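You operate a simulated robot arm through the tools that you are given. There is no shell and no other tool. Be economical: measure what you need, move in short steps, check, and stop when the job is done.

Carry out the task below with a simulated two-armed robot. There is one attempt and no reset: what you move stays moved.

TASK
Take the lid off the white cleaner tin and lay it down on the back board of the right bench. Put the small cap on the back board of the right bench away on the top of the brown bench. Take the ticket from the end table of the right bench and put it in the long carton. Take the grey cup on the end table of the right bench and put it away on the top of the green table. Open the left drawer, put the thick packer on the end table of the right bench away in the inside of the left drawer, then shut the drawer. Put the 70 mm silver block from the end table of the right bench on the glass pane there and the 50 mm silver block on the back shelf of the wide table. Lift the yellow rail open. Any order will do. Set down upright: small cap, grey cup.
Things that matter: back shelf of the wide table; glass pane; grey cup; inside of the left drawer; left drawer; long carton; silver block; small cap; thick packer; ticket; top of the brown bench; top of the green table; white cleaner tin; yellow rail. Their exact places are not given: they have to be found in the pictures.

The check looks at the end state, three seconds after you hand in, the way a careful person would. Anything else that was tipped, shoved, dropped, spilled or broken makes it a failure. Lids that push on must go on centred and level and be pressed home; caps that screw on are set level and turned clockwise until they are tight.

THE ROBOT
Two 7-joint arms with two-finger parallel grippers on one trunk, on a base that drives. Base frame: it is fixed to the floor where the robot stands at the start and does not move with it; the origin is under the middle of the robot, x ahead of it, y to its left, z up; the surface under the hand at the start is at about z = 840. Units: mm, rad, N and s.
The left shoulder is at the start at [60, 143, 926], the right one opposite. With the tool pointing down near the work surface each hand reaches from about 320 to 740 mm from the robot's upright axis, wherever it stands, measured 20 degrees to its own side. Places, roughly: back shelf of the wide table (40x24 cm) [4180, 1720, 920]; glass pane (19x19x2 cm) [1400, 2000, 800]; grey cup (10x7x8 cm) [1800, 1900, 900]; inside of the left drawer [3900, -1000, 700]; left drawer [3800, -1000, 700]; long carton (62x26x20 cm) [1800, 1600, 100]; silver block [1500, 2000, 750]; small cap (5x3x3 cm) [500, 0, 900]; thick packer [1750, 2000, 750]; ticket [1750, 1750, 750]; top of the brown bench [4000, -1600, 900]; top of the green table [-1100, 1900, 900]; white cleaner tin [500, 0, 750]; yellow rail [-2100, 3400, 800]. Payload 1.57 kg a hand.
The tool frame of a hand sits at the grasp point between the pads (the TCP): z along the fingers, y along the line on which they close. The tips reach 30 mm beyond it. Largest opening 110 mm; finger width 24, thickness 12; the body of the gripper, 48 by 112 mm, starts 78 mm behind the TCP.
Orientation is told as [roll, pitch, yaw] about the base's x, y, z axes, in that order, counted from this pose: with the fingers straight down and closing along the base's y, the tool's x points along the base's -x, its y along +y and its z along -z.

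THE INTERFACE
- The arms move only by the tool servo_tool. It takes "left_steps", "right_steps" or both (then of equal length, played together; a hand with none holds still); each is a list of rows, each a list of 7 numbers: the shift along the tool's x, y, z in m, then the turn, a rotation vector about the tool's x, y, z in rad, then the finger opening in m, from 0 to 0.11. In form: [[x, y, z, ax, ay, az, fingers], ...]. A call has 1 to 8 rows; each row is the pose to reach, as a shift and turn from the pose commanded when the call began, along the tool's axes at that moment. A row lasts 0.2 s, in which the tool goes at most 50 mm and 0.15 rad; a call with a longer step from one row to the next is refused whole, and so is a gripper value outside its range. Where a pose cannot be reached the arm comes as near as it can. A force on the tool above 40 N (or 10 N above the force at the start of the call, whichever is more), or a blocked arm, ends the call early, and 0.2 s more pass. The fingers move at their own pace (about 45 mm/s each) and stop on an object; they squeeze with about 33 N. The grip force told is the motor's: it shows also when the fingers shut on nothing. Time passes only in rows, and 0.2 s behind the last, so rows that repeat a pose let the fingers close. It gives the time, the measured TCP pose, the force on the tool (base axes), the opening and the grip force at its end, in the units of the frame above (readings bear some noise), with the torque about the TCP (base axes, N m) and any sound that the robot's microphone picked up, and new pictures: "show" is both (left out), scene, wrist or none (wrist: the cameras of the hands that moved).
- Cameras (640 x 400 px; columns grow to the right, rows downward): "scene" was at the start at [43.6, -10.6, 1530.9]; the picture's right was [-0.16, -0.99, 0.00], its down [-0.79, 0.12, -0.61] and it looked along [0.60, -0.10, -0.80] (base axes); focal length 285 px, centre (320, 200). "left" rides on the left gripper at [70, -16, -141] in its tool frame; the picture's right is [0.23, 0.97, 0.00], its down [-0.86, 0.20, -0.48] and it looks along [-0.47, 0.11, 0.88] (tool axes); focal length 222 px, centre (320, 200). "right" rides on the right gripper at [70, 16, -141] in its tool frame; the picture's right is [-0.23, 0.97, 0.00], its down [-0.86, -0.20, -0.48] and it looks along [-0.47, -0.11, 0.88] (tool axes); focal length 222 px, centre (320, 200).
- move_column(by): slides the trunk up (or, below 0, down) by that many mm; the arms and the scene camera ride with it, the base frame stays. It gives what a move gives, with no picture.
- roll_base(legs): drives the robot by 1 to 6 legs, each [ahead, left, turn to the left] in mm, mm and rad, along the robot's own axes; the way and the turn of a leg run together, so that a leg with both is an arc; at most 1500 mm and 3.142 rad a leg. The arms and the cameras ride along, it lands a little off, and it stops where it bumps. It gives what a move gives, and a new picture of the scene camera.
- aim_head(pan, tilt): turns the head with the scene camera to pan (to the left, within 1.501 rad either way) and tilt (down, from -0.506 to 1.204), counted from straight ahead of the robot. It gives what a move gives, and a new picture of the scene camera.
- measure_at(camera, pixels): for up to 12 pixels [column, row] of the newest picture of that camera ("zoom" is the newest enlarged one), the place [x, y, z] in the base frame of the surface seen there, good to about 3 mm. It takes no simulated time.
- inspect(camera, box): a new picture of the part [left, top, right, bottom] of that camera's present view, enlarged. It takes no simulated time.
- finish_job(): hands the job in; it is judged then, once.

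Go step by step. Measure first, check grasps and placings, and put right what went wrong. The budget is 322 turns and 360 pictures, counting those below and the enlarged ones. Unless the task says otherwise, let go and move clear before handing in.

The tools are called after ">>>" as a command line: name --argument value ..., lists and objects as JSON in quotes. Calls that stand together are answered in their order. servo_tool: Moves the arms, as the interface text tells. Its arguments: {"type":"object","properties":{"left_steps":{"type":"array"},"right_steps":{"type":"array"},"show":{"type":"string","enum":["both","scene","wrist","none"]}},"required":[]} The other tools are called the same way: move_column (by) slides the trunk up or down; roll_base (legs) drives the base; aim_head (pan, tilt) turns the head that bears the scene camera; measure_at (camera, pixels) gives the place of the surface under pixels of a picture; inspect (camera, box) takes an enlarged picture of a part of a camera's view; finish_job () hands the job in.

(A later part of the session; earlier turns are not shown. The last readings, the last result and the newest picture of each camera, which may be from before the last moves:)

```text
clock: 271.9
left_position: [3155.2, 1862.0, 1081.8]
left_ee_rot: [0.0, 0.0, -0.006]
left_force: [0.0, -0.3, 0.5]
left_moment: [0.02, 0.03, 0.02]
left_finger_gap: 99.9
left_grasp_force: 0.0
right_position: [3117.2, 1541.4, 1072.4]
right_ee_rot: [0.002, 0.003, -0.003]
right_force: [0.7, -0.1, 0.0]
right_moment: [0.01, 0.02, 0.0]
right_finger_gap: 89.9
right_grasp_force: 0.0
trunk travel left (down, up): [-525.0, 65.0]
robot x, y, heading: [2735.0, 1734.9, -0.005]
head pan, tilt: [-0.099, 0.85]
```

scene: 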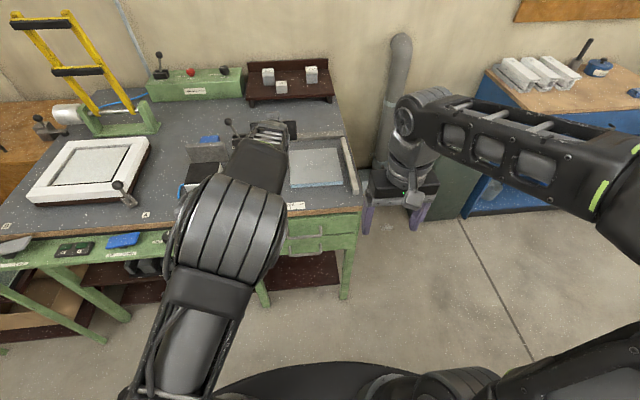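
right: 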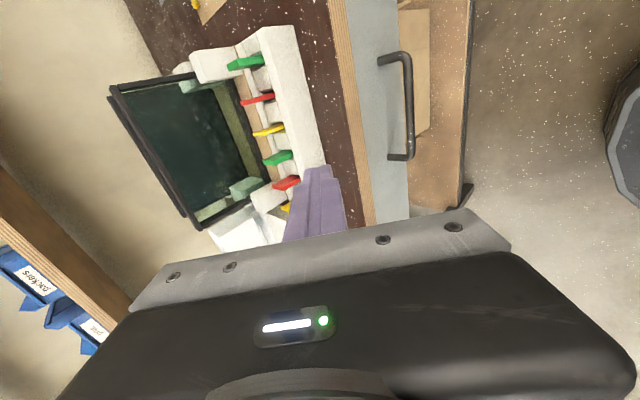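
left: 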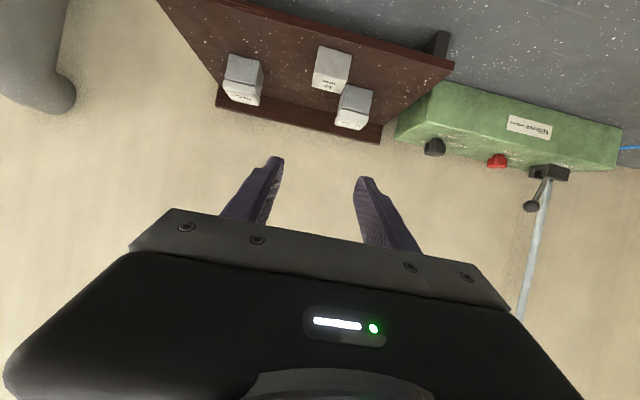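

Now go round to the north side of the end table for the 70 mm block and the cup.

>>> roll_base --legs '[[-100, 0, 0], [0, 930, 0], [-1230, 0, 0], [0, 0, -1.566]]'

>>> aim_head --pan 0.15 --tilt 0.8

```text
clock: 287.1
left_position: [1563.9, 2243.1, 1082.0]
left_ee_rot: [0.001, 0.0, -1.546]
left_force: [-0.6, -0.5, 0.6]
left_moment: [-0.04, -0.02, -0.03]
left_finger_gap: 100.0
left_grasp_force: 0.1
right_position: [1243.3, 2269.9, 1072.6]
right_ee_rot: [0.005, 0.005, -1.544]
right_force: [-0.4, -0.4, -1.1]
right_moment: [0.01, 0.0, -0.01]
right_finger_gap: 89.8
right_grasp_force: 0.0
trunk travel left (down, up): [-525.0, 65.0]
robot x, y, heading: [1415.5, 2659.4, -1.545]
head pan, tilt: [-0.099, 0.85]
```

scene: 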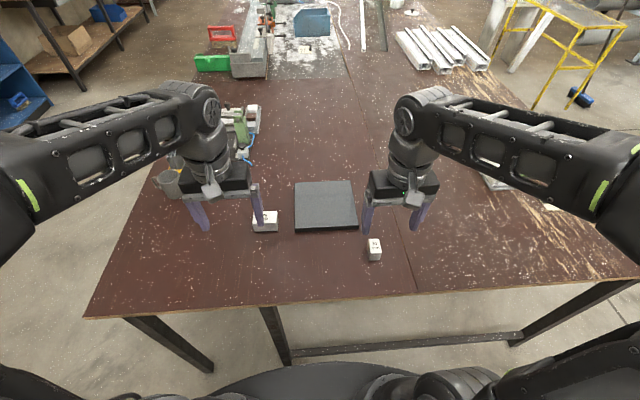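

```text
clock: 287.9
left_position: [1565.6, 2241.6, 1081.5]
left_ee_rot: [-0.001, 0.001, -1.547]
left_force: [0.4, -0.1, -0.4]
left_moment: [0.04, 0.01, 0.0]
left_finger_gap: 100.0
left_grasp_force: 0.0
right_position: [1241.5, 2270.3, 1071.8]
right_ee_rot: [0.006, 0.006, -1.545]
right_force: [-1.0, -0.1, -0.7]
right_moment: [-0.01, 0.03, 0.01]
right_finger_gap: 89.9
right_grasp_force: 0.0
trunk travel left (down, up): [-525.0, 65.0]
robot x, y, heading: [1421.2, 2657.6, -1.546]
head pan, tilt: [0.15, 0.799]
```

scene: 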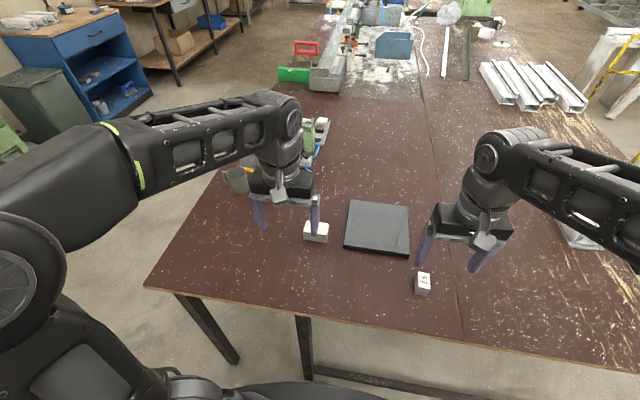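

Drive 90 mm closer, then measure block and pane.

>>> roll_base --legs '[[90, 0, -0.025]]'

>>> servo_tool --left_steps '[[-0.03, 0, 0, 0, 0, 0, 0.1], [-0.065, 0, 0, 0, 0, 0, 0.1]]' --show "wrist"

>>> inspect --camera "left" --box '[60, 60, 460, 260]'

```text
clock: 289.1
left_position: [1558.7, 2174.2, 1081.5]
left_ee_rot: [0.003, 0.0, -1.562]
left_force: [0.2, -0.3, -0.4]
left_moment: [0.01, -0.01, -0.06]
left_finger_gap: 100.1
left_grasp_force: 0.1
right_position: [1235.4, 2207.8, 1071.9]
right_ee_rot: [0.006, 0.006, -1.56]
right_force: [0.3, 0.4, -0.6]
right_moment: [-0.04, 0.02, 0.02]
right_finger_gap: 89.9
right_grasp_force: 0.1
trunk travel left (down, up): [-525.0, 65.0]
robot x, y, heading: [1421.1, 2586.9, -1.566]
head pan, tilt: [0.15, 0.799]
stopped in leg 1: the robot was blocked; the commanded pose is now the measured one
```

scene: 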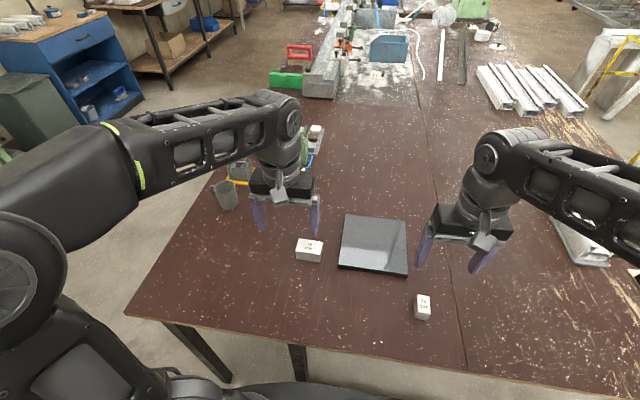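

```text
clock: 289.7
left_position: [1559.0, 2105.0, 1079.5]
left_ee_rot: [0.002, 0.002, -1.561]
left_force: [0.6, 0.0, -0.3]
left_moment: [0.06, 0.02, 0.0]
left_finger_gap: 100.2
left_grasp_force: 0.0
right_position: [1236.4, 2204.5, 1071.3]
right_ee_rot: [0.005, 0.007, -1.562]
right_force: [0.0, -0.5, 0.7]
right_moment: [0.04, 0.02, -0.01]
right_finger_gap: 89.9
right_grasp_force: 0.0
trunk travel left (down, up): [-525.0, 65.0]
robot x, y, heading: [1417.6, 2589.8, -1.565]
head pan, tilt: [0.15, 0.799]
```

left: 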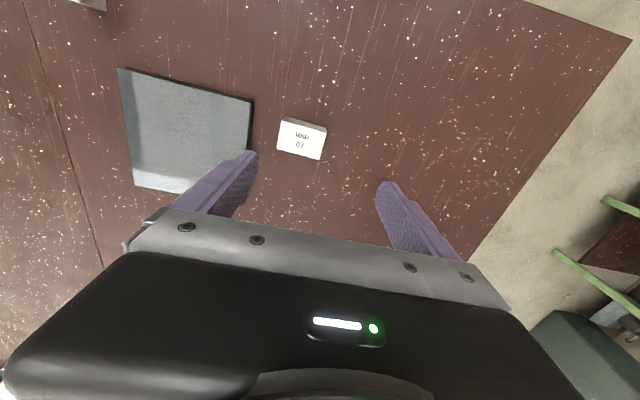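

```text
1.60 times, centred on (260, 160) of left
```

zoom: 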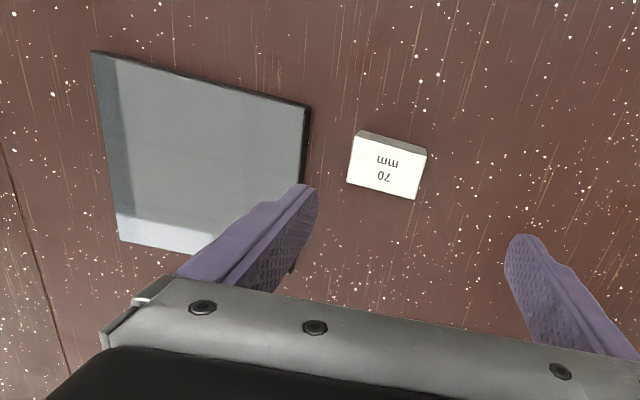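

Blocked gently at y≈2587; ease back 12 mm. Measure block top and pane corners.

>>> roll_base --legs '[[-12, 0, 0]]'

>>> inspect --camera "left" --box '[100, 50, 420, 250]'

>>> measure_at --camera "zoom" --pixels '[[39, 40], [300, 105], [75, 265], [190, 140], [362, 148], [445, 166], [355, 200], [435, 218], [398, 183], [200, 280]]'

```text
clock: 290.5
left_position: [1559.3, 2118.8, 1081.6]
left_ee_rot: [0.002, -0.001, -1.562]
left_force: [-0.6, 1.1, -0.2]
left_moment: [-0.02, -0.01, 0.0]
left_finger_gap: 100.1
left_grasp_force: 0.0
right_position: [1235.8, 2217.2, 1072.0]
right_ee_rot: [0.005, 0.005, -1.56]
right_force: [-0.5, 0.4, 1.3]
right_moment: [-0.04, 0.01, -0.03]
right_finger_gap: 89.9
right_grasp_force: 0.0
trunk travel left (down, up): [-525.0, 65.0]
robot x, y, heading: [1423.0, 2599.5, -1.561]
head pan, tilt: [0.15, 0.799]
```

scene: 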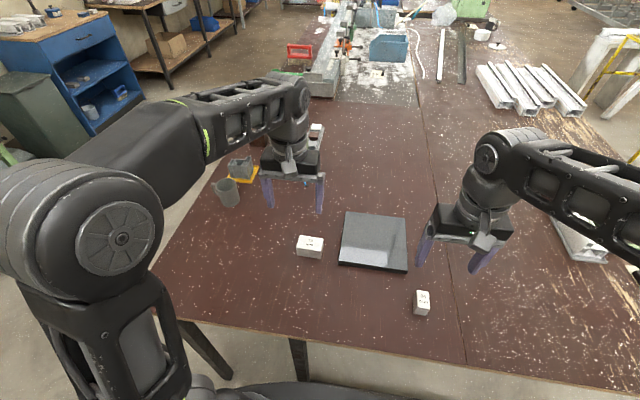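

```text
2.00 times, centred on (260, 150) of left
```

zoom: 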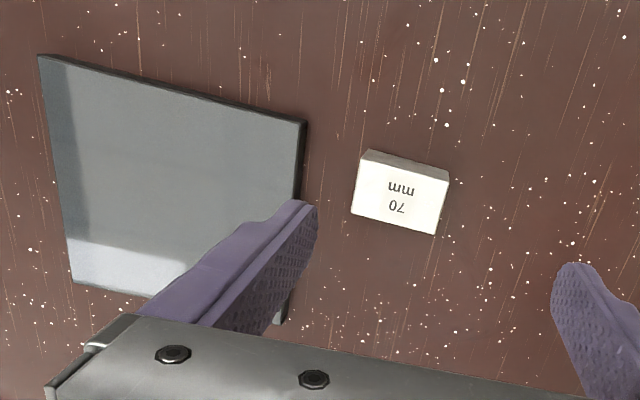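

```text
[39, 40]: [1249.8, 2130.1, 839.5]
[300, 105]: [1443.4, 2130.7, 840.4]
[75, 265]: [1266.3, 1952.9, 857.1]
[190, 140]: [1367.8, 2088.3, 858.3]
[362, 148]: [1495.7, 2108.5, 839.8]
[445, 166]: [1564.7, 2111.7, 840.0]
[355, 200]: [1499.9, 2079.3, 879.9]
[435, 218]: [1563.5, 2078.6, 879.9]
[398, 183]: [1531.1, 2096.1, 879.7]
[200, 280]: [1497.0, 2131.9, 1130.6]
```

>>> measure_at --camera "zoom" --pixels '[[46, 64], [295, 126], [80, 278], [160, 290], [368, 168], [443, 185], [433, 230], [356, 212], [290, 190], [60, 160]]'

```text
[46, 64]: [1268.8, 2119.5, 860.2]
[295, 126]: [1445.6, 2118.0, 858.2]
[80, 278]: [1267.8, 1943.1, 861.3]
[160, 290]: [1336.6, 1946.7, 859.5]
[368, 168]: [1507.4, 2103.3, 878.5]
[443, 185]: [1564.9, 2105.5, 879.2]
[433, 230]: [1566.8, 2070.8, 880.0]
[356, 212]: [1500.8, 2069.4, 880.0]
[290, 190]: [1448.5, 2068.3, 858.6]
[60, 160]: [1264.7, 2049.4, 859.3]
```

Pane spans x 1264–1449, y 1938–2123, top 859 (centre (1357,2031)); block centre (1533,2087). Descend on the block.

>>> servo_tool --left_steps '[[-0.015, -0.013, 0.03, 0, 0, 0, 0.096], [-0.032, -0.026, 0.06, 0, 0, 0, 0.096], [-0.032, -0.026, 0.1, 0, 0, 0, 0.096], [-0.032, -0.026, 0.14, 0, 0, 0, 0.096], [-0.032, -0.026, 0.165, 0, 0, 0, 0.096]]' --show "wrist"

```text
clock: 291.7
left_position: [1533.1, 2084.7, 917.5]
left_ee_rot: [0.003, 0.0, -1.563]
left_force: [0.1, -0.1, 0.5]
left_moment: [-0.01, -0.01, -0.01]
left_finger_gap: 96.2
left_grasp_force: 0.0
right_position: [1236.2, 2218.4, 1071.4]
right_ee_rot: [0.003, 0.005, -1.56]
right_force: [-0.6, 0.6, -0.5]
right_moment: [0.01, 0.0, -0.01]
right_finger_gap: 90.0
right_grasp_force: 0.0
trunk travel left (down, up): [-525.0, 65.0]
robot x, y, heading: [1420.2, 2599.2, -1.558]
head pan, tilt: [0.15, 0.799]
```

left: 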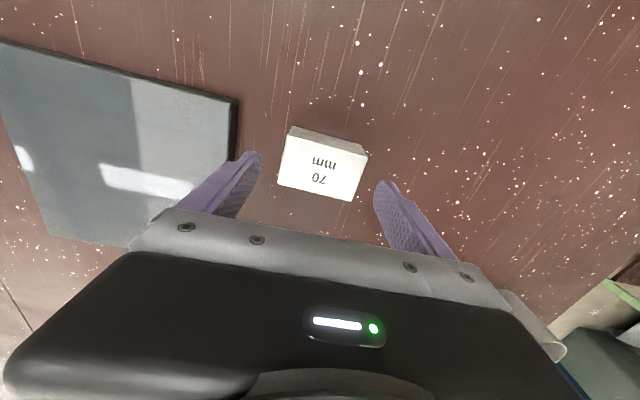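

Lower 40 mm, grip and lift.

>>> servo_tool --left_steps '[[0, 0, 0.025, 0, 0, 0, 0.096], [0, 0, 0.04, 0, 0, 0, 0.096], [0, 0, 0.04, 0, 0, 0, 0.06], [0, 0, 0.04, 0, 0, 0, 0.05], [0, 0, 0.04, 0, 0, 0, 0.05], [0, 0, 0.01, 0, 0, 0, 0.05], [0, 0, -0.03, 0, 0, 0, 0.05]]' --show "wrist"

```text
clock: 293.3
left_position: [1531.8, 2085.5, 947.8]
left_ee_rot: [0.0, 0.0, -1.562]
left_force: [-0.1, 0.4, -2.2]
left_moment: [-0.02, 0.01, 0.03]
left_finger_gap: 69.3
left_grasp_force: 33.0
right_position: [1236.1, 2217.8, 1070.8]
right_ee_rot: [0.007, 0.005, -1.561]
right_force: [0.3, 0.8, 0.2]
right_moment: [0.02, -0.01, 0.01]
right_finger_gap: 90.2
right_grasp_force: 0.2
trunk travel left (down, up): [-525.0, 65.0]
robot x, y, heading: [1421.7, 2600.4, -1.561]
head pan, tilt: [0.15, 0.799]
```

left: 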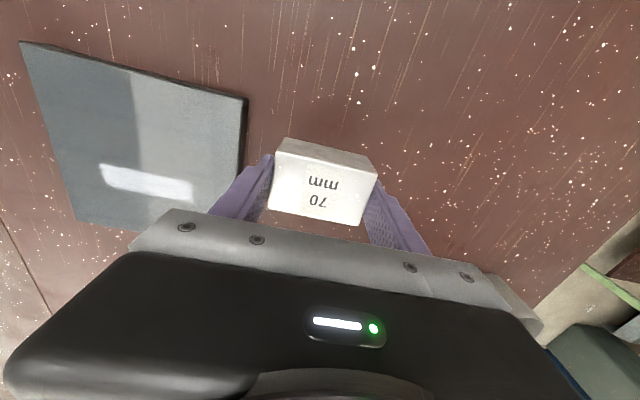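

Carry over the pane centre (1357,2031) and lower.

>>> servo_tool --left_steps '[[-0.012, -0.04, -0.01, 0, 0, 0, 0.05], [-0.024, -0.08, -0.01, 0, 0, 0, 0.05], [-0.036, -0.12, -0.01, 0, 0, 0, 0.05], [-0.048, -0.16, -0.01, 0, 0, 0, 0.05], [-0.054, -0.175, 0.015, 0, 0, 0, 0.05], [-0.054, -0.175, 0.04, 0, 0, 0, 0.05], [-0.054, -0.175, 0.049, 0, 0, 0, 0.05]]' --show "wrist"

```text
clock: 294.9
left_position: [1359.6, 2029.9, 896.8]
left_ee_rot: [0.001, -0.002, -1.561]
left_force: [-0.1, 0.5, 1.0]
left_moment: [0.08, 0.03, -0.01]
left_finger_gap: 69.5
left_grasp_force: 32.7
right_position: [1235.9, 2217.7, 1070.9]
right_ee_rot: [0.006, 0.004, -1.56]
right_force: [-0.3, -0.1, 0.3]
right_moment: [0.01, 0.01, 0.01]
right_finger_gap: 89.9
right_grasp_force: 0.1
trunk travel left (down, up): [-525.0, 65.0]
robot x, y, heading: [1420.0, 2600.2, -1.569]
head pan, tilt: [0.15, 0.799]
```

left: 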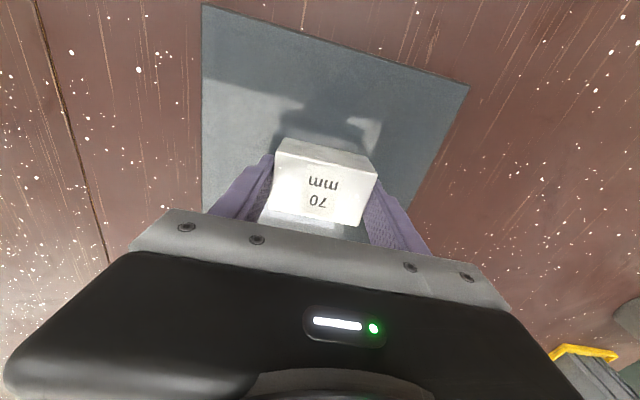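

Almost touching (1 N incl.). Lower 1.5 mm more to confirm contact.

>>> servo_tool --left_steps '[[0, 0, 0.001, 0, 0, 0, 0.05], [0, 0, 0.002, 0, 0, 0, 0.05]]' --show "none"

```text
clock: 295.5
left_position: [1359.8, 2029.9, 896.3]
left_ee_rot: [0.0, -0.006, -1.562]
left_force: [0.1, -2.2, 17.5]
left_moment: [0.37, -0.18, -0.08]
left_finger_gap: 69.6
left_grasp_force: 32.8
right_position: [1236.8, 2218.7, 1072.9]
right_ee_rot: [0.004, 0.005, -1.561]
right_force: [-0.6, -0.1, -0.2]
right_moment: [0.02, -0.01, -0.01]
right_finger_gap: 90.1
right_grasp_force: 0.0
trunk travel left (down, up): [-525.0, 65.0]
robot x, y, heading: [1424.1, 2599.0, -1.564]
head pan, tilt: [0.15, 0.799]
```

Contact. Ease 1.5 mm, release, rise and retract.

>>> servo_tool --left_steps '[[0, 0, -0.0015, 0, 0, 0, 0.05], [0, 0, -0.0015, 0, 0, 0, 0.095], [0, 0, -0.0015, 0, 0, 0, 0.1], [0, 0, -0.03, 0, 0, 0, 0.1], [0, 0, -0.075, 0, 0, 0, 0.1], [0, 0, -0.12, 0, 0, 0, 0.1], [0.01, 0.03, -0.16, 0, 0, 0, 0.1], [0.02, 0.07, -0.18, 0, 0, 0, 0.1]]'

```text
refused: row 7 steps farther than a row can; nothing moved
```

>>> servo_tool --left_steps '[[0, 0, -0.0015, 0, 0, 0, 0.05], [0, 0, -0.0015, 0, 0, 0, 0.095], [0, 0, -0.0015, 0, 0, 0, 0.1], [0, 0, -0.03, 0, 0, 0, 0.1], [0, 0, -0.075, 0, 0, 0, 0.1], [0, 0, -0.12, 0, 0, 0, 0.1], [0.01, 0.025, -0.15, 0, 0, 0, 0.1], [0.02, 0.065, -0.17, 0, 0, 0, 0.1]]'

```text
clock: 297.3
left_position: [1416.9, 2049.2, 1057.0]
left_ee_rot: [0.001, -0.005, -1.561]
left_force: [0.7, 1.2, -0.2]
left_moment: [0.0, 0.0, -0.01]
left_finger_gap: 100.0
left_grasp_force: 0.1
left hand out of reach, approached as far as the arm can: row 7, 8
right_position: [1236.4, 2219.8, 1072.1]
right_ee_rot: [0.003, 0.003, -1.56]
right_force: [-1.0, -0.4, -0.5]
right_moment: [-0.03, 0.0, 0.01]
right_finger_gap: 90.1
right_grasp_force: 0.0
trunk travel left (down, up): [-525.0, 65.0]
robot x, y, heading: [1416.8, 2597.8, -1.56]
head pan, tilt: [0.15, 0.799]
```

scene: 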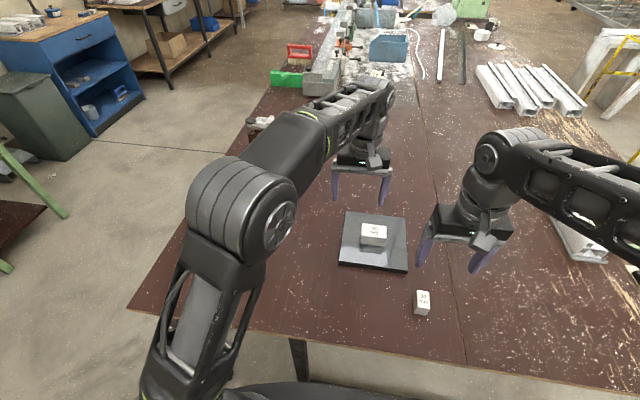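
left: 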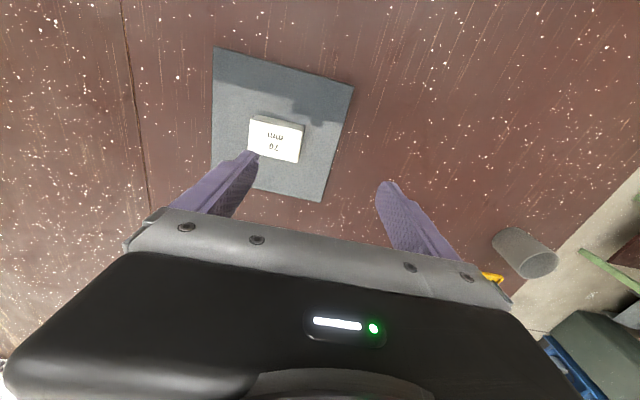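

The 70 mm block sits on the pane. The cup's handle points east, so approach it from the east side; drive round.

>>> servo_tool --left_steps '[[0.04, 0.02, 0, 0, 0, 0, 0.1], [0.08, 0.04, 0, 0, 0, 0, 0.1], [0.12, 0.06, -0.02, 0, 0, 0, 0.1], [0.15, 0.08, -0.03, 0, 0, 0, 0.1]]' --show "none"

>>> roll_base --legs '[[-80, 0, 0], [0, 1090, 0], [740, 0, 0], [0, 0, -1.575], [210, 0, 0]]'

>>> inspect --camera "scene" --box '[200, 100, 440, 280]'

```text
clock: 298.3
left_position: [1494.9, 2201.4, 1089.9]
left_ee_rot: [0.002, 0.0, -1.563]
left_force: [0.8, 0.3, 0.2]
left_moment: [0.0, 0.02, 0.02]
left_finger_gap: 100.1
left_grasp_force: 0.0
right_position: [1237.4, 2218.6, 1071.8]
right_ee_rot: [0.004, 0.006, -1.56]
right_force: [0.8, 0.4, 0.3]
right_moment: [-0.01, 0.02, 0.03]
right_finger_gap: 89.7
right_grasp_force: 0.1
trunk travel left (down, up): [-525.0, 65.0]
robot x, y, heading: [1415.3, 2598.7, -1.564]
head pan, tilt: [0.15, 0.799]
```

```text
clock: 313.2
left_position: [1905.2, 1875.7, 1089.8]
left_ee_rot: [0.002, 0.003, -3.13]
left_force: [0.7, 0.2, -0.6]
left_moment: [0.0, -0.07, 0.0]
left_finger_gap: 99.9
left_grasp_force: 0.0
right_position: [1919.8, 2133.4, 1071.1]
right_ee_rot: [0.006, 0.008, -3.127]
right_force: [-0.6, -0.7, 0.6]
right_moment: [-0.05, -0.06, -0.04]
right_finger_gap: 90.1
right_grasp_force: 0.1
trunk travel left (down, up): [-525.0, 65.0]
robot x, y, heading: [2301.9, 1949.5, -3.125]
head pan, tilt: [0.15, 0.799]
```

scene: 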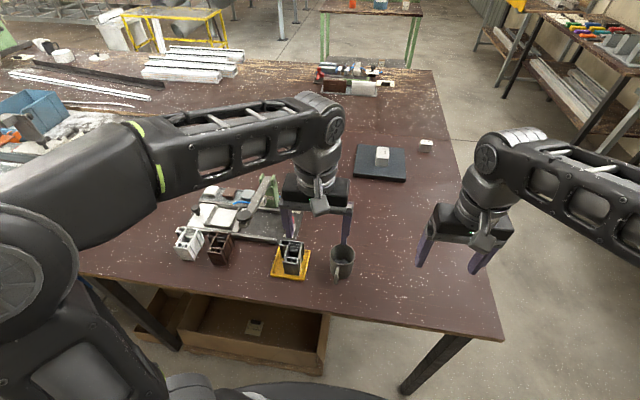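

```text
2.22 times, centred on (320, 190) of scene
```

zoom: 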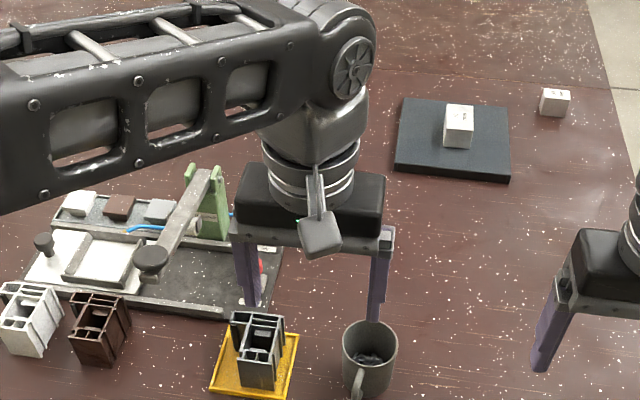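

Cup (with bits inside) at zoom (370,355). Look with the left camera and measure rim.

>>> inspect --camera "left" --box '[160, 60, 400, 260]'

>>> measure_at --camera "scene" --pixels '[[331, 252], [354, 252], [342, 245], [342, 261], [338, 275], [342, 252]]'

```text
2.00 times, centred on (280, 160) of left
```

zoom: 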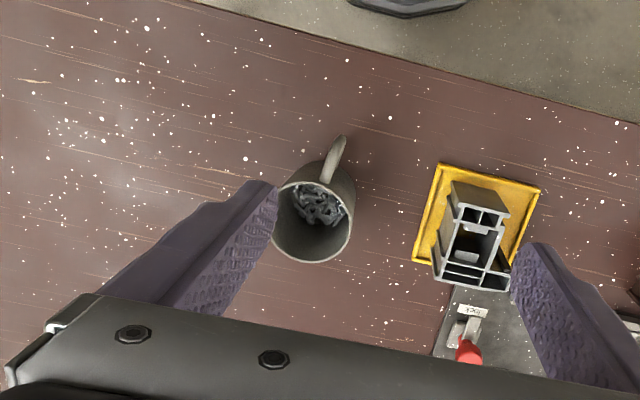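

```text
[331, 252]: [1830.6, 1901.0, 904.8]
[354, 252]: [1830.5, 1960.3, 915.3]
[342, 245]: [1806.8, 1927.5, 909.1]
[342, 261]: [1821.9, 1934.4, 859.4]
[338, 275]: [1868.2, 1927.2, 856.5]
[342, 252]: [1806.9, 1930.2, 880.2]
```

>>> measure_at --camera "zoom" --pixels '[[276, 215], [350, 220], [313, 260], [318, 183], [340, 140], [330, 175], [320, 205], [440, 260], [417, 262]]'

```text
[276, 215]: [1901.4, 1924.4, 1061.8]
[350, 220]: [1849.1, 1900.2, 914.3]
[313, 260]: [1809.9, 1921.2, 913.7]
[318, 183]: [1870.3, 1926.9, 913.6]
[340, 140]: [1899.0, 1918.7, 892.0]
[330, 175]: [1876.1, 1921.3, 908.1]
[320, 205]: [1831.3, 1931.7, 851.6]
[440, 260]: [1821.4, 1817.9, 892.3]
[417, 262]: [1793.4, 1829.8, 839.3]
```

Cup centre ≈ (1840,1931), radius ≈33, rim z≈914, handle towards +x. Move above and descend.

>>> servo_tool --left_steps '[[-0.03, -0.025, 0.0, 0, 0, 0, 0.095], [-0.065, -0.055, 0.0, 0, 0, 0, 0.095], [-0.065, -0.055, 0.04, 0, 0, 0, 0.095], [-0.065, -0.055, 0.08, 0, 0, 0, 0.095], [-0.065, -0.055, 0.12, 0, 0, 0, 0.095]]' --show "wrist"

```text
clock: 314.4
left_position: [1842.0, 1930.4, 970.1]
left_ee_rot: [0.003, 0.0, -3.128]
left_force: [-0.9, -0.2, 0.2]
left_moment: [0.03, -0.01, -0.04]
left_finger_gap: 95.2
left_grasp_force: 0.0
right_position: [1920.6, 2132.7, 1070.9]
right_ee_rot: [0.005, 0.006, -3.129]
right_force: [-0.4, 0.6, 0.4]
right_moment: [-0.03, -0.05, -0.04]
right_finger_gap: 90.1
right_grasp_force: 0.1
trunk travel left (down, up): [-525.0, 65.0]
robot x, y, heading: [2305.1, 1954.2, -3.135]
head pan, tilt: [0.15, 0.799]
```

left: 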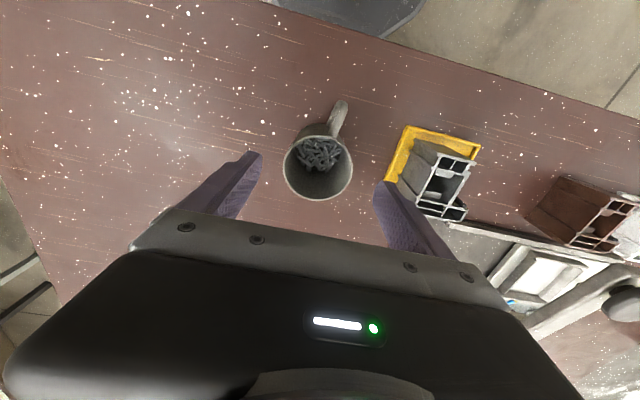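

Centred. Descend to z≈882 and close gently.

>>> servo_tool --left_steps '[[0, 0, 0.035, 0, 0, 0, 0.095], [0, 0, 0.07, 0, 0, 0, 0.095], [0, 0, 0.088, 0, 0, 0, 0.095], [0, 0, 0.088, 0, 0, 0, 0.08], [0, 0, 0.088, 0, 0, 0, 0.07], [0, 0, 0.088, 0, 0, 0, 0.06], [0, 0, 0.088, 0, 0, 0, 0.05], [0, 0, 0.088, 0, 0, 0, 0.05]]' --show "wrist"

```text
clock: 316.2
left_position: [1840.9, 1929.4, 881.2]
left_ee_rot: [0.0, 0.0, -3.13]
left_force: [0.5, 0.3, 0.7]
left_moment: [0.02, -0.04, -0.01]
left_finger_gap: 63.7
left_grasp_force: 32.9
right_position: [1921.7, 2133.0, 1071.6]
right_ee_rot: [0.005, 0.005, -3.126]
right_force: [1.0, 0.3, 0.3]
right_moment: [0.01, 0.04, 0.01]
right_finger_gap: 90.2
right_grasp_force: 0.0
trunk travel left (down, up): [-525.0, 65.0]
robot x, y, heading: [2306.8, 1952.3, -3.131]
head pan, tilt: [0.15, 0.799]
```

left: 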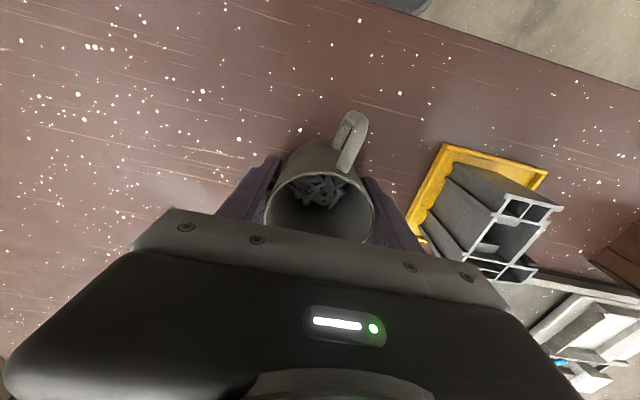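

Cup held at 64 mm, rest TCP = surface+41. Lift and retract smoothly.

>>> servo_tool --left_steps '[[0, 0, -0.02, 0, 0, 0, 0.05], [0, 0, -0.05, 0, 0, 0, 0.05], [0, 0, -0.085, 0, 0, 0, 0.05], [0, 0, -0.12, 0, 0, 0, 0.05], [0.02, 0.01, -0.15, 0, 0, 0, 0.05], [0.045, 0.02, -0.18, 0, 0, 0, 0.05], [0.065, 0.03, -0.2, 0, 0, 0, 0.05]]' --show "wrist"

```text
clock: 317.8
left_position: [1906.7, 1901.3, 1081.6]
left_ee_rot: [0.003, 0.002, -3.129]
left_force: [0.2, 0.0, -1.0]
left_moment: [0.01, -0.01, -0.01]
left_finger_gap: 63.9
left_grasp_force: 32.9
right_position: [1922.7, 2133.3, 1072.2]
right_ee_rot: [0.004, 0.004, -3.127]
right_force: [-0.1, -0.6, 0.2]
right_moment: [0.02, 0.0, 0.01]
right_finger_gap: 89.9
right_grasp_force: 0.0
trunk travel left (down, up): [-525.0, 65.0]
robot x, y, heading: [2305.2, 1950.4, -3.133]
head pan, tilt: [0.15, 0.799]
```

left: 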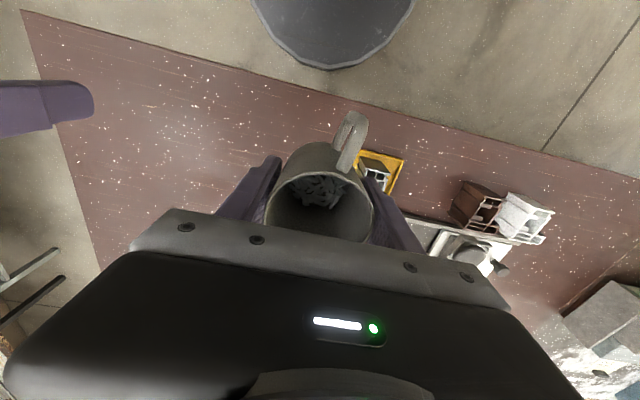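

Drive with the cup around the north corridor towards the green table.

>>> roll_base --legs '[[-260, 0, 0], [0, -730, 0], [1450, 0, 0], [1400, 0, 0]]'

>>> aim_head --pan 0.5 --tilt 0.55

```text
clock: 336.6
left_position: [-701.4, 2560.9, 1081.0]
left_ee_rot: [0.002, 0.0, -3.116]
left_force: [-0.2, 0.0, -1.9]
left_moment: [0.02, 0.03, 0.0]
left_finger_gap: 63.4
left_grasp_force: 32.8
right_position: [-691.2, 2794.2, 1071.2]
right_ee_rot: [0.005, 0.005, -3.113]
right_force: [0.1, -0.5, -0.1]
right_moment: [-0.03, -0.01, 0.04]
right_finger_gap: 90.2
right_grasp_force: 0.1
trunk travel left (down, up): [-525.0, 65.0]
robot x, y, heading: [-303.6, 2616.9, -3.115]
head pan, tilt: [0.15, 0.799]
```

scene: 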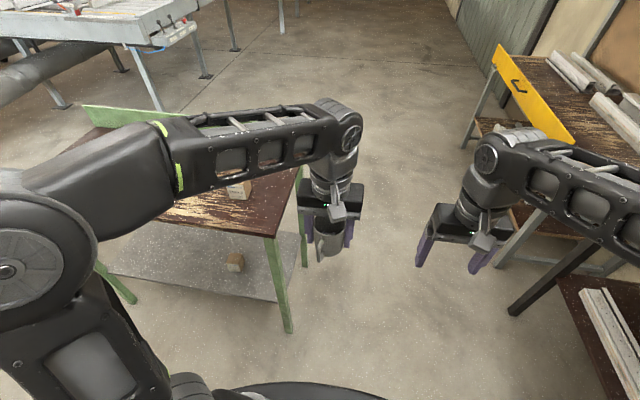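

```text
clock: 337.4
left_position: [-702.4, 2560.3, 1081.0]
left_ee_rot: [0.002, 0.0, -3.115]
left_force: [0.2, -0.1, -0.8]
left_moment: [-0.02, 0.0, 0.03]
left_finger_gap: 63.3
left_grasp_force: 33.3
right_position: [-690.0, 2793.2, 1070.9]
right_ee_rot: [0.005, 0.006, -3.114]
right_force: [0.6, -0.1, 0.6]
right_moment: [0.02, 0.01, -0.01]
right_finger_gap: 89.8
right_grasp_force: 0.1
trunk travel left (down, up): [-525.0, 65.0]
robot x, y, heading: [-304.4, 2619.2, -3.117]
head pan, tilt: [0.499, 0.55]
```

scene: 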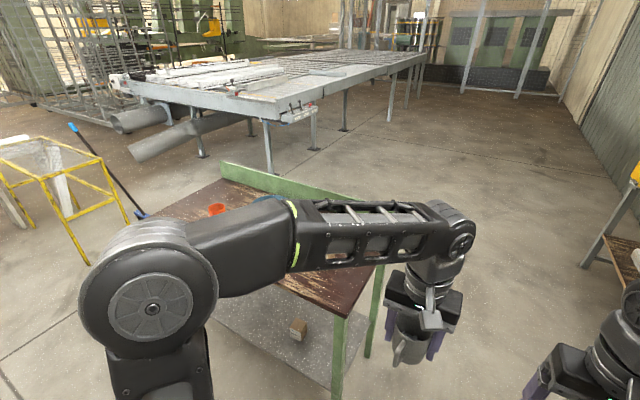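

Shift alongside the green table (y≈1960) and look down at it.

>>> roll_base --legs '[[0, 0, -0.025], [0, 660, 0]]'

>>> aim_head --pan 0.0 --tilt 0.75

```text
clock: 341.5
left_position: [-698.8, 1907.5, 1081.0]
left_ee_rot: [0.002, 0.0, -3.129]
left_force: [-0.1, 0.3, -0.1]
left_moment: [0.01, -0.02, 0.0]
left_finger_gap: 62.9
left_grasp_force: 33.0
right_position: [-685.3, 2139.1, 1070.8]
right_ee_rot: [0.003, 0.006, -3.13]
right_force: [0.6, 0.5, 0.5]
right_moment: [0.01, 0.0, -0.02]
right_finger_gap: 90.1
right_grasp_force: 0.2
trunk travel left (down, up): [-525.0, 65.0]
robot x, y, heading: [-301.2, 1956.9, -3.13]
head pan, tilt: [0.499, 0.55]
```

scene: 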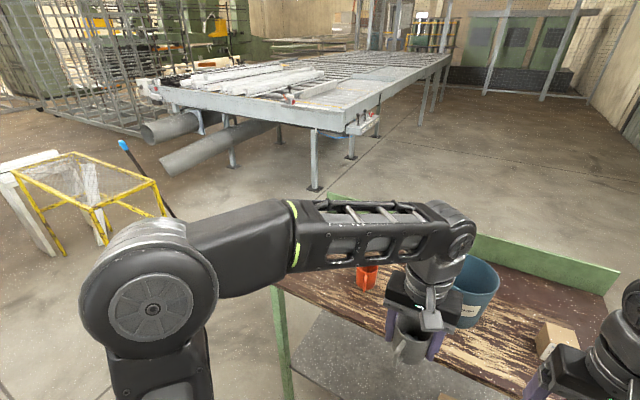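

```text
clock: 342.4
left_position: [-699.4, 1906.2, 1081.7]
left_ee_rot: [0.001, 0.002, -3.132]
left_force: [0.6, -0.6, -0.5]
left_moment: [-0.04, -0.01, -0.02]
left_finger_gap: 62.6
left_grasp_force: 33.2
right_position: [-684.1, 2140.6, 1071.6]
right_ee_rot: [0.006, 0.005, -3.129]
right_force: [-0.5, 0.7, 0.2]
right_moment: [-0.01, -0.01, 0.0]
right_finger_gap: 90.1
right_grasp_force: 0.1
trunk travel left (down, up): [-525.0, 65.0]
robot x, y, heading: [-304.0, 1956.4, -3.137]
head pan, tilt: [0.0, 0.75]
```

scene: 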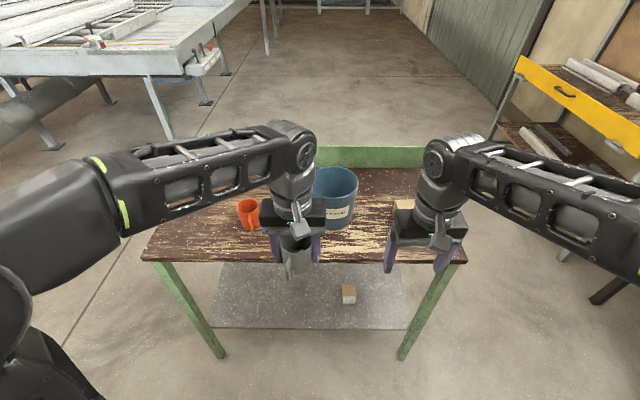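

Measure the table surface, front edge and items.

>>> measure_at --camera "scene" --pixels '[[250, 262], [350, 260], [370, 240], [355, 245], [340, 215], [335, 175], [250, 215], [225, 240], [400, 205], [180, 235], [375, 215], [440, 262]]'

>>> inspect --camera "scene" --box '[140, 140, 480, 300]'

```text
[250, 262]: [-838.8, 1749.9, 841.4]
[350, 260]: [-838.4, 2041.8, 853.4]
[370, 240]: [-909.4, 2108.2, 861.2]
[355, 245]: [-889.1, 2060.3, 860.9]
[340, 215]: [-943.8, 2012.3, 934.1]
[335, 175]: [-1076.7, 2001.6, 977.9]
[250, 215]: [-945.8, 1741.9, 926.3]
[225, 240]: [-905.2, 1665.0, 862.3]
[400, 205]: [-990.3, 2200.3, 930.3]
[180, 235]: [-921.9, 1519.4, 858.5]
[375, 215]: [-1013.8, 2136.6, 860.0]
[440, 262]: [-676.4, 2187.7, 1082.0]
```

```text
1.88 times, centred on (310, 220) of scene
```

zoom: 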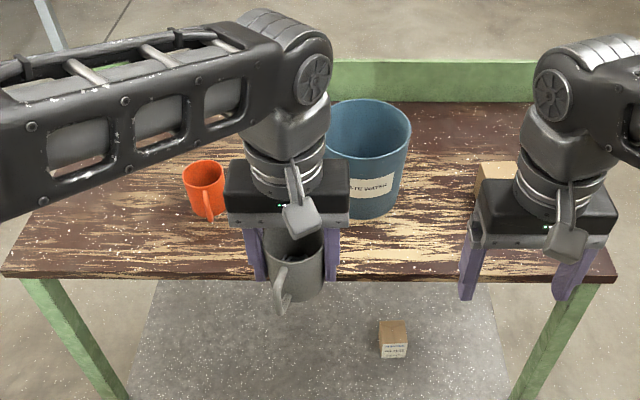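

Free space at about (−925,1580), left of the orange mug. Drive left 230 and ahead 130.

>>> roll_base --legs '[[0, 240, 0], [130, 0, 0]]'

>>> servo_tool --left_steps '[[-0.025, 0.02, 0, 0, 0, 0, 0.05], [-0.05, 0.04, 0.0, 0, 0, 0, 0.05], [-0.075, 0.06, 0.0, 0, 0, 0, 0.05], [-0.096, 0.085, 0.0, 0, 0, 0, 0.05]]'

```text
clock: 345.1
left_position: [-830.6, 1665.4, 1080.6]
left_ee_rot: [0.002, 0.0, -3.128]
left_force: [-0.8, 0.0, -1.1]
left_moment: [0.01, -0.06, 0.01]
left_finger_gap: 61.7
left_grasp_force: 32.5
right_position: [-814.5, 1898.4, 1071.2]
right_ee_rot: [0.005, 0.006, -3.125]
right_force: [0.4, -0.2, 0.4]
right_moment: [0.03, -0.05, -0.02]
right_finger_gap: 90.1
right_grasp_force: 0.1
trunk travel left (down, up): [-525.0, 65.0]
robot x, y, heading: [-428.2, 1712.1, -3.131]
head pan, tilt: [0.0, 0.75]
```

scene: 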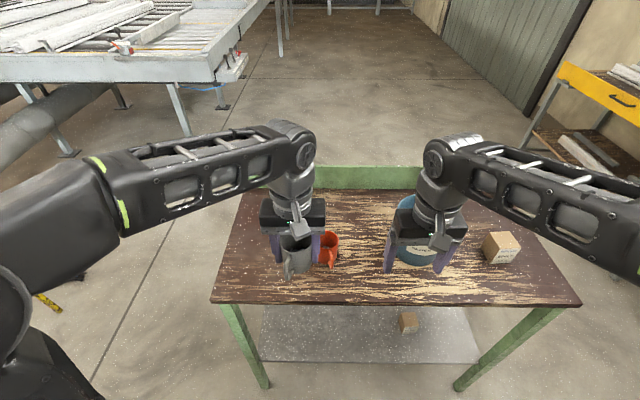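

```text
clock: 346.1
left_position: [-926.3, 1581.8, 1081.3]
left_ee_rot: [0.002, 0.001, -3.13]
left_force: [0.6, 0.0, -1.4]
left_moment: [-0.01, 0.03, -0.01]
left_finger_gap: 61.5
left_grasp_force: 32.7
right_position: [-814.3, 1897.8, 1070.8]
right_ee_rot: [0.004, 0.005, -3.125]
right_force: [-0.3, -0.2, -0.3]
right_moment: [0.0, 0.01, 0.0]
right_finger_gap: 89.9
right_grasp_force: 0.1
trunk travel left (down, up): [-525.0, 65.0]
robot x, y, heading: [-430.5, 1716.6, -3.133]
head pan, tilt: [0.0, 0.75]
```

scene: 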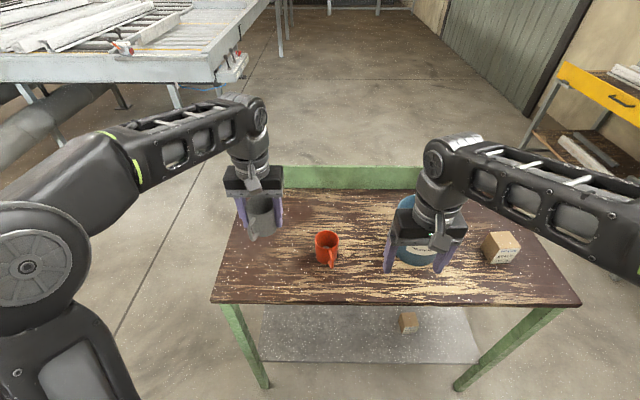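
left: 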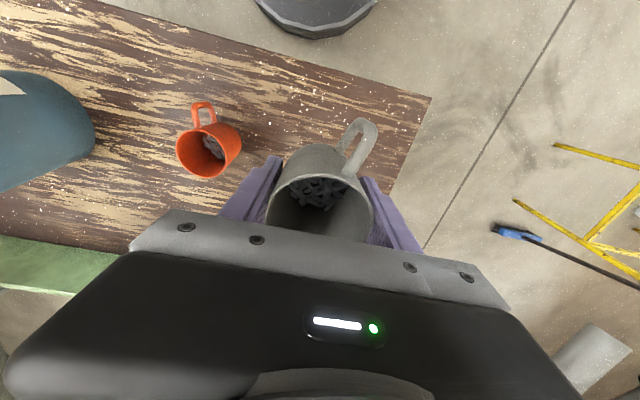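

Check where the table's end is relative to the cup.

>>> measure_at --camera "left" --pixels '[[420, 105], [395, 170], [240, 140], [210, 170], [300, 130], [350, 105]]'

>>> measure_at --camera "scene" --pixels '[[262, 200], [262, 235], [235, 250], [300, 250], [262, 222], [327, 235]]'

```text
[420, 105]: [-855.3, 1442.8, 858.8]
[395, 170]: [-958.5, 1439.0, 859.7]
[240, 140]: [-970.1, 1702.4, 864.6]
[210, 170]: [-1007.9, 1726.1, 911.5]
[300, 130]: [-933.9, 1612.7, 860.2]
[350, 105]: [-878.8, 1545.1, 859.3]
```

```text
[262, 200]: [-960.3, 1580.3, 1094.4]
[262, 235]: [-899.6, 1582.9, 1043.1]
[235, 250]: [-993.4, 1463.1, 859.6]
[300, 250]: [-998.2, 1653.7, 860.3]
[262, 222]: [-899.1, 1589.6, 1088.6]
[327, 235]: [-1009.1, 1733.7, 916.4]
```

Fine: margin on all sides. Lower to ~12 mm above the expected height.

>>> servo_tool --left_steps '[[0, 0, 0.035, 0, 0, 0, 0.05], [0, 0, 0.075, 0, 0, 0, 0.05], [0, 0, 0.115, 0, 0, 0, 0.05], [0, 0, 0.145, 0, 0, 0, 0.05], [0, 0, 0.16, 0, 0, 0, 0.05], [0, 0, 0.166, 0, 0, 0, 0.05]]'

>>> inspect --camera "scene" --box '[200, 180, 360, 300]'

```text
clock: 347.5
left_position: [-924.4, 1579.6, 913.2]
left_ee_rot: [0.002, 0.0, -3.126]
left_force: [-0.5, -0.5, -0.9]
left_moment: [-0.01, -0.01, -0.01]
left_finger_gap: 61.8
left_grasp_force: 33.0
right_position: [-814.4, 1898.6, 1071.4]
right_ee_rot: [0.006, 0.006, -3.126]
right_force: [0.1, 0.5, 0.0]
right_moment: [-0.01, 0.03, 0.0]
right_finger_gap: 90.0
right_grasp_force: 0.2
trunk travel left (down, up): [-525.0, 65.0]
robot x, y, heading: [-431.2, 1717.9, -3.128]
head pan, tilt: [0.0, 0.75]
```

scene: 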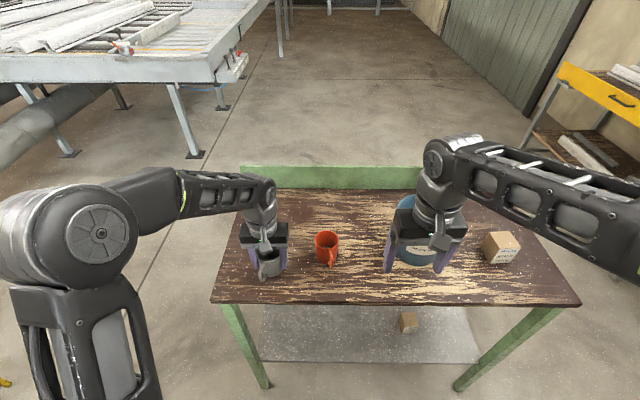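
left: 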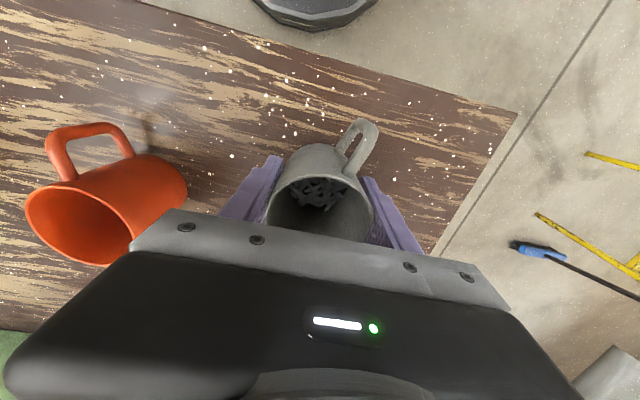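

```text
3.33 times, centred on (280, 240) of scene
```

zoom: 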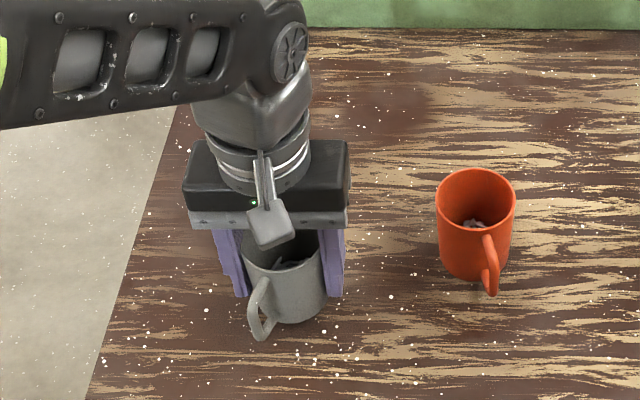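

Lower in small steps until contact.

>>> servo_tool --left_steps '[[0, 0, 0.003, 0, 0, 0, 0.05], [0, 0, 0.006, 0, 0, 0, 0.05], [0, 0, 0.0085, 0, 0, 0, 0.05]]' --show "none"

>>> servo_tool --left_steps '[[0, 0, 0.0015, 0, 0, 0, 0.05], [0, 0, 0.003, 0, 0, 0, 0.05]]' --show "none"

```text
clock: 348.3
left_position: [-924.6, 1580.0, 905.9]
left_ee_rot: [0.002, 0.0, -3.128]
left_force: [0.3, 0.3, -1.2]
left_moment: [-0.01, 0.0, 0.01]
left_finger_gap: 61.4
left_grasp_force: 32.8
right_position: [-814.3, 1899.6, 1071.3]
right_ee_rot: [0.006, 0.006, -3.126]
right_force: [-0.1, 0.7, -0.5]
right_moment: [-0.02, 0.0, 0.01]
right_finger_gap: 90.1
right_grasp_force: 0.0
trunk travel left (down, up): [-525.0, 65.0]
robot x, y, heading: [-433.4, 1718.8, -3.129]
head pan, tilt: [0.0, 0.75]
```

```text
clock: 348.9
left_position: [-924.4, 1579.3, 903.6]
left_ee_rot: [0.0, 0.0, -3.128]
left_force: [-1.3, 0.5, -1.4]
left_moment: [0.0, -0.02, -0.01]
left_finger_gap: 61.5
left_grasp_force: 32.8
right_position: [-814.0, 1899.1, 1071.7]
right_ee_rot: [0.005, 0.005, -3.126]
right_force: [0.4, 0.5, -0.2]
right_moment: [0.05, 0.02, 0.0]
right_finger_gap: 90.1
right_grasp_force: 0.1
trunk travel left (down, up): [-525.0, 65.0]
robot x, y, heading: [-431.1, 1719.5, -3.132]
head pan, tilt: [0.0, 0.75]
```

>>> servo_tool --left_steps '[[0, 0, 0.0015, 0, 0, 0, 0.05], [0, 0, 0.003, 0, 0, 0, 0.05]]' --show "none"

```text
clock: 349.5
left_position: [-923.7, 1580.6, 901.0]
left_ee_rot: [0.001, -0.003, -3.127]
left_force: [1.6, 1.6, 16.2]
left_moment: [0.03, -0.21, 0.18]
left_finger_gap: 61.0
left_grasp_force: 32.7
right_position: [-813.1, 1899.1, 1072.0]
right_ee_rot: [0.006, 0.005, -3.125]
right_force: [-0.8, 1.1, -0.7]
right_moment: [0.0, 0.02, 0.02]
right_finger_gap: 90.3
right_grasp_force: 0.1
trunk travel left (down, up): [-525.0, 65.0]
robot x, y, heading: [-433.2, 1718.1, -3.132]
head pan, tilt: [0.0, 0.75]
```

Contact. Ease 1 mm, open, rise straight up.

>>> servo_tool --left_steps '[[0, 0, -0.001, 0, 0, 0, 0.05], [0, 0, -0.001, 0, 0, 0, 0.075], [0, 0, -0.001, 0, 0, 0, 0.09], [0, 0, -0.001, 0, 0, 0, 0.095], [0, 0, -0.03, 0, 0, 0, 0.095], [0, 0, -0.07, 0, 0, 0, 0.095], [0, 0, -0.115, 0, 0, 0, 0.095], [0, 0, -0.16, 0, 0, 0, 0.095]]'

>>> inspect --camera "scene" --box '[200, 180, 360, 300]'

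```text
clock: 351.3
left_position: [-923.7, 1580.8, 1060.7]
left_ee_rot: [0.002, -0.001, -3.131]
left_force: [1.1, 0.8, 0.3]
left_moment: [-0.01, -0.03, 0.01]
left_finger_gap: 95.0
left_grasp_force: 0.1
right_position: [-813.4, 1897.9, 1072.3]
right_ee_rot: [0.006, 0.005, -3.125]
right_force: [0.2, 0.1, -0.4]
right_moment: [-0.02, -0.01, 0.0]
right_finger_gap: 89.9
right_grasp_force: 0.2
trunk travel left (down, up): [-525.0, 65.0]
robot x, y, heading: [-433.6, 1716.9, -3.13]
head pan, tilt: [0.0, 0.75]
```

scene: 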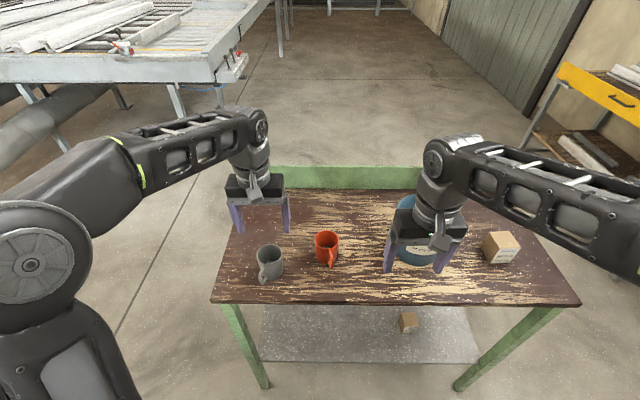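
left: 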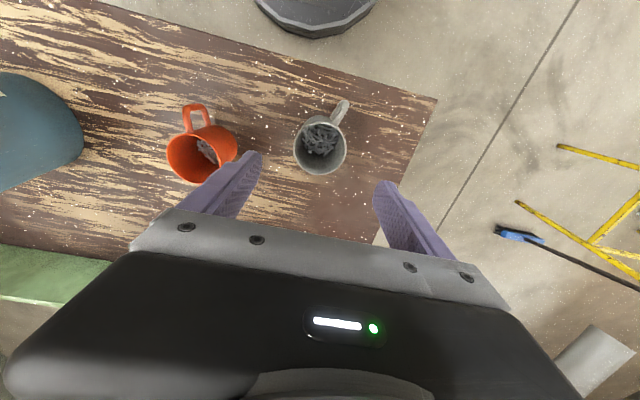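

```text
3.33 times, centred on (280, 240) of scene
```

zoom: 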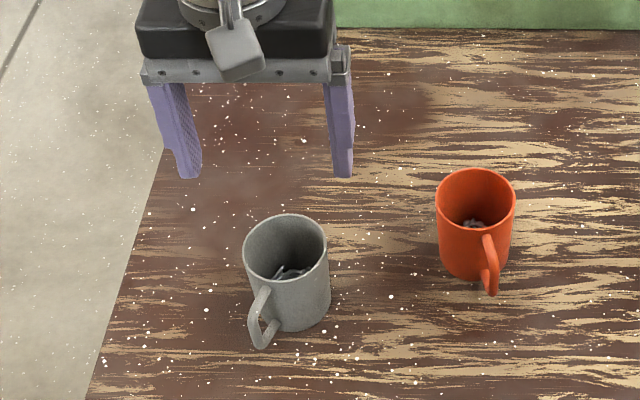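

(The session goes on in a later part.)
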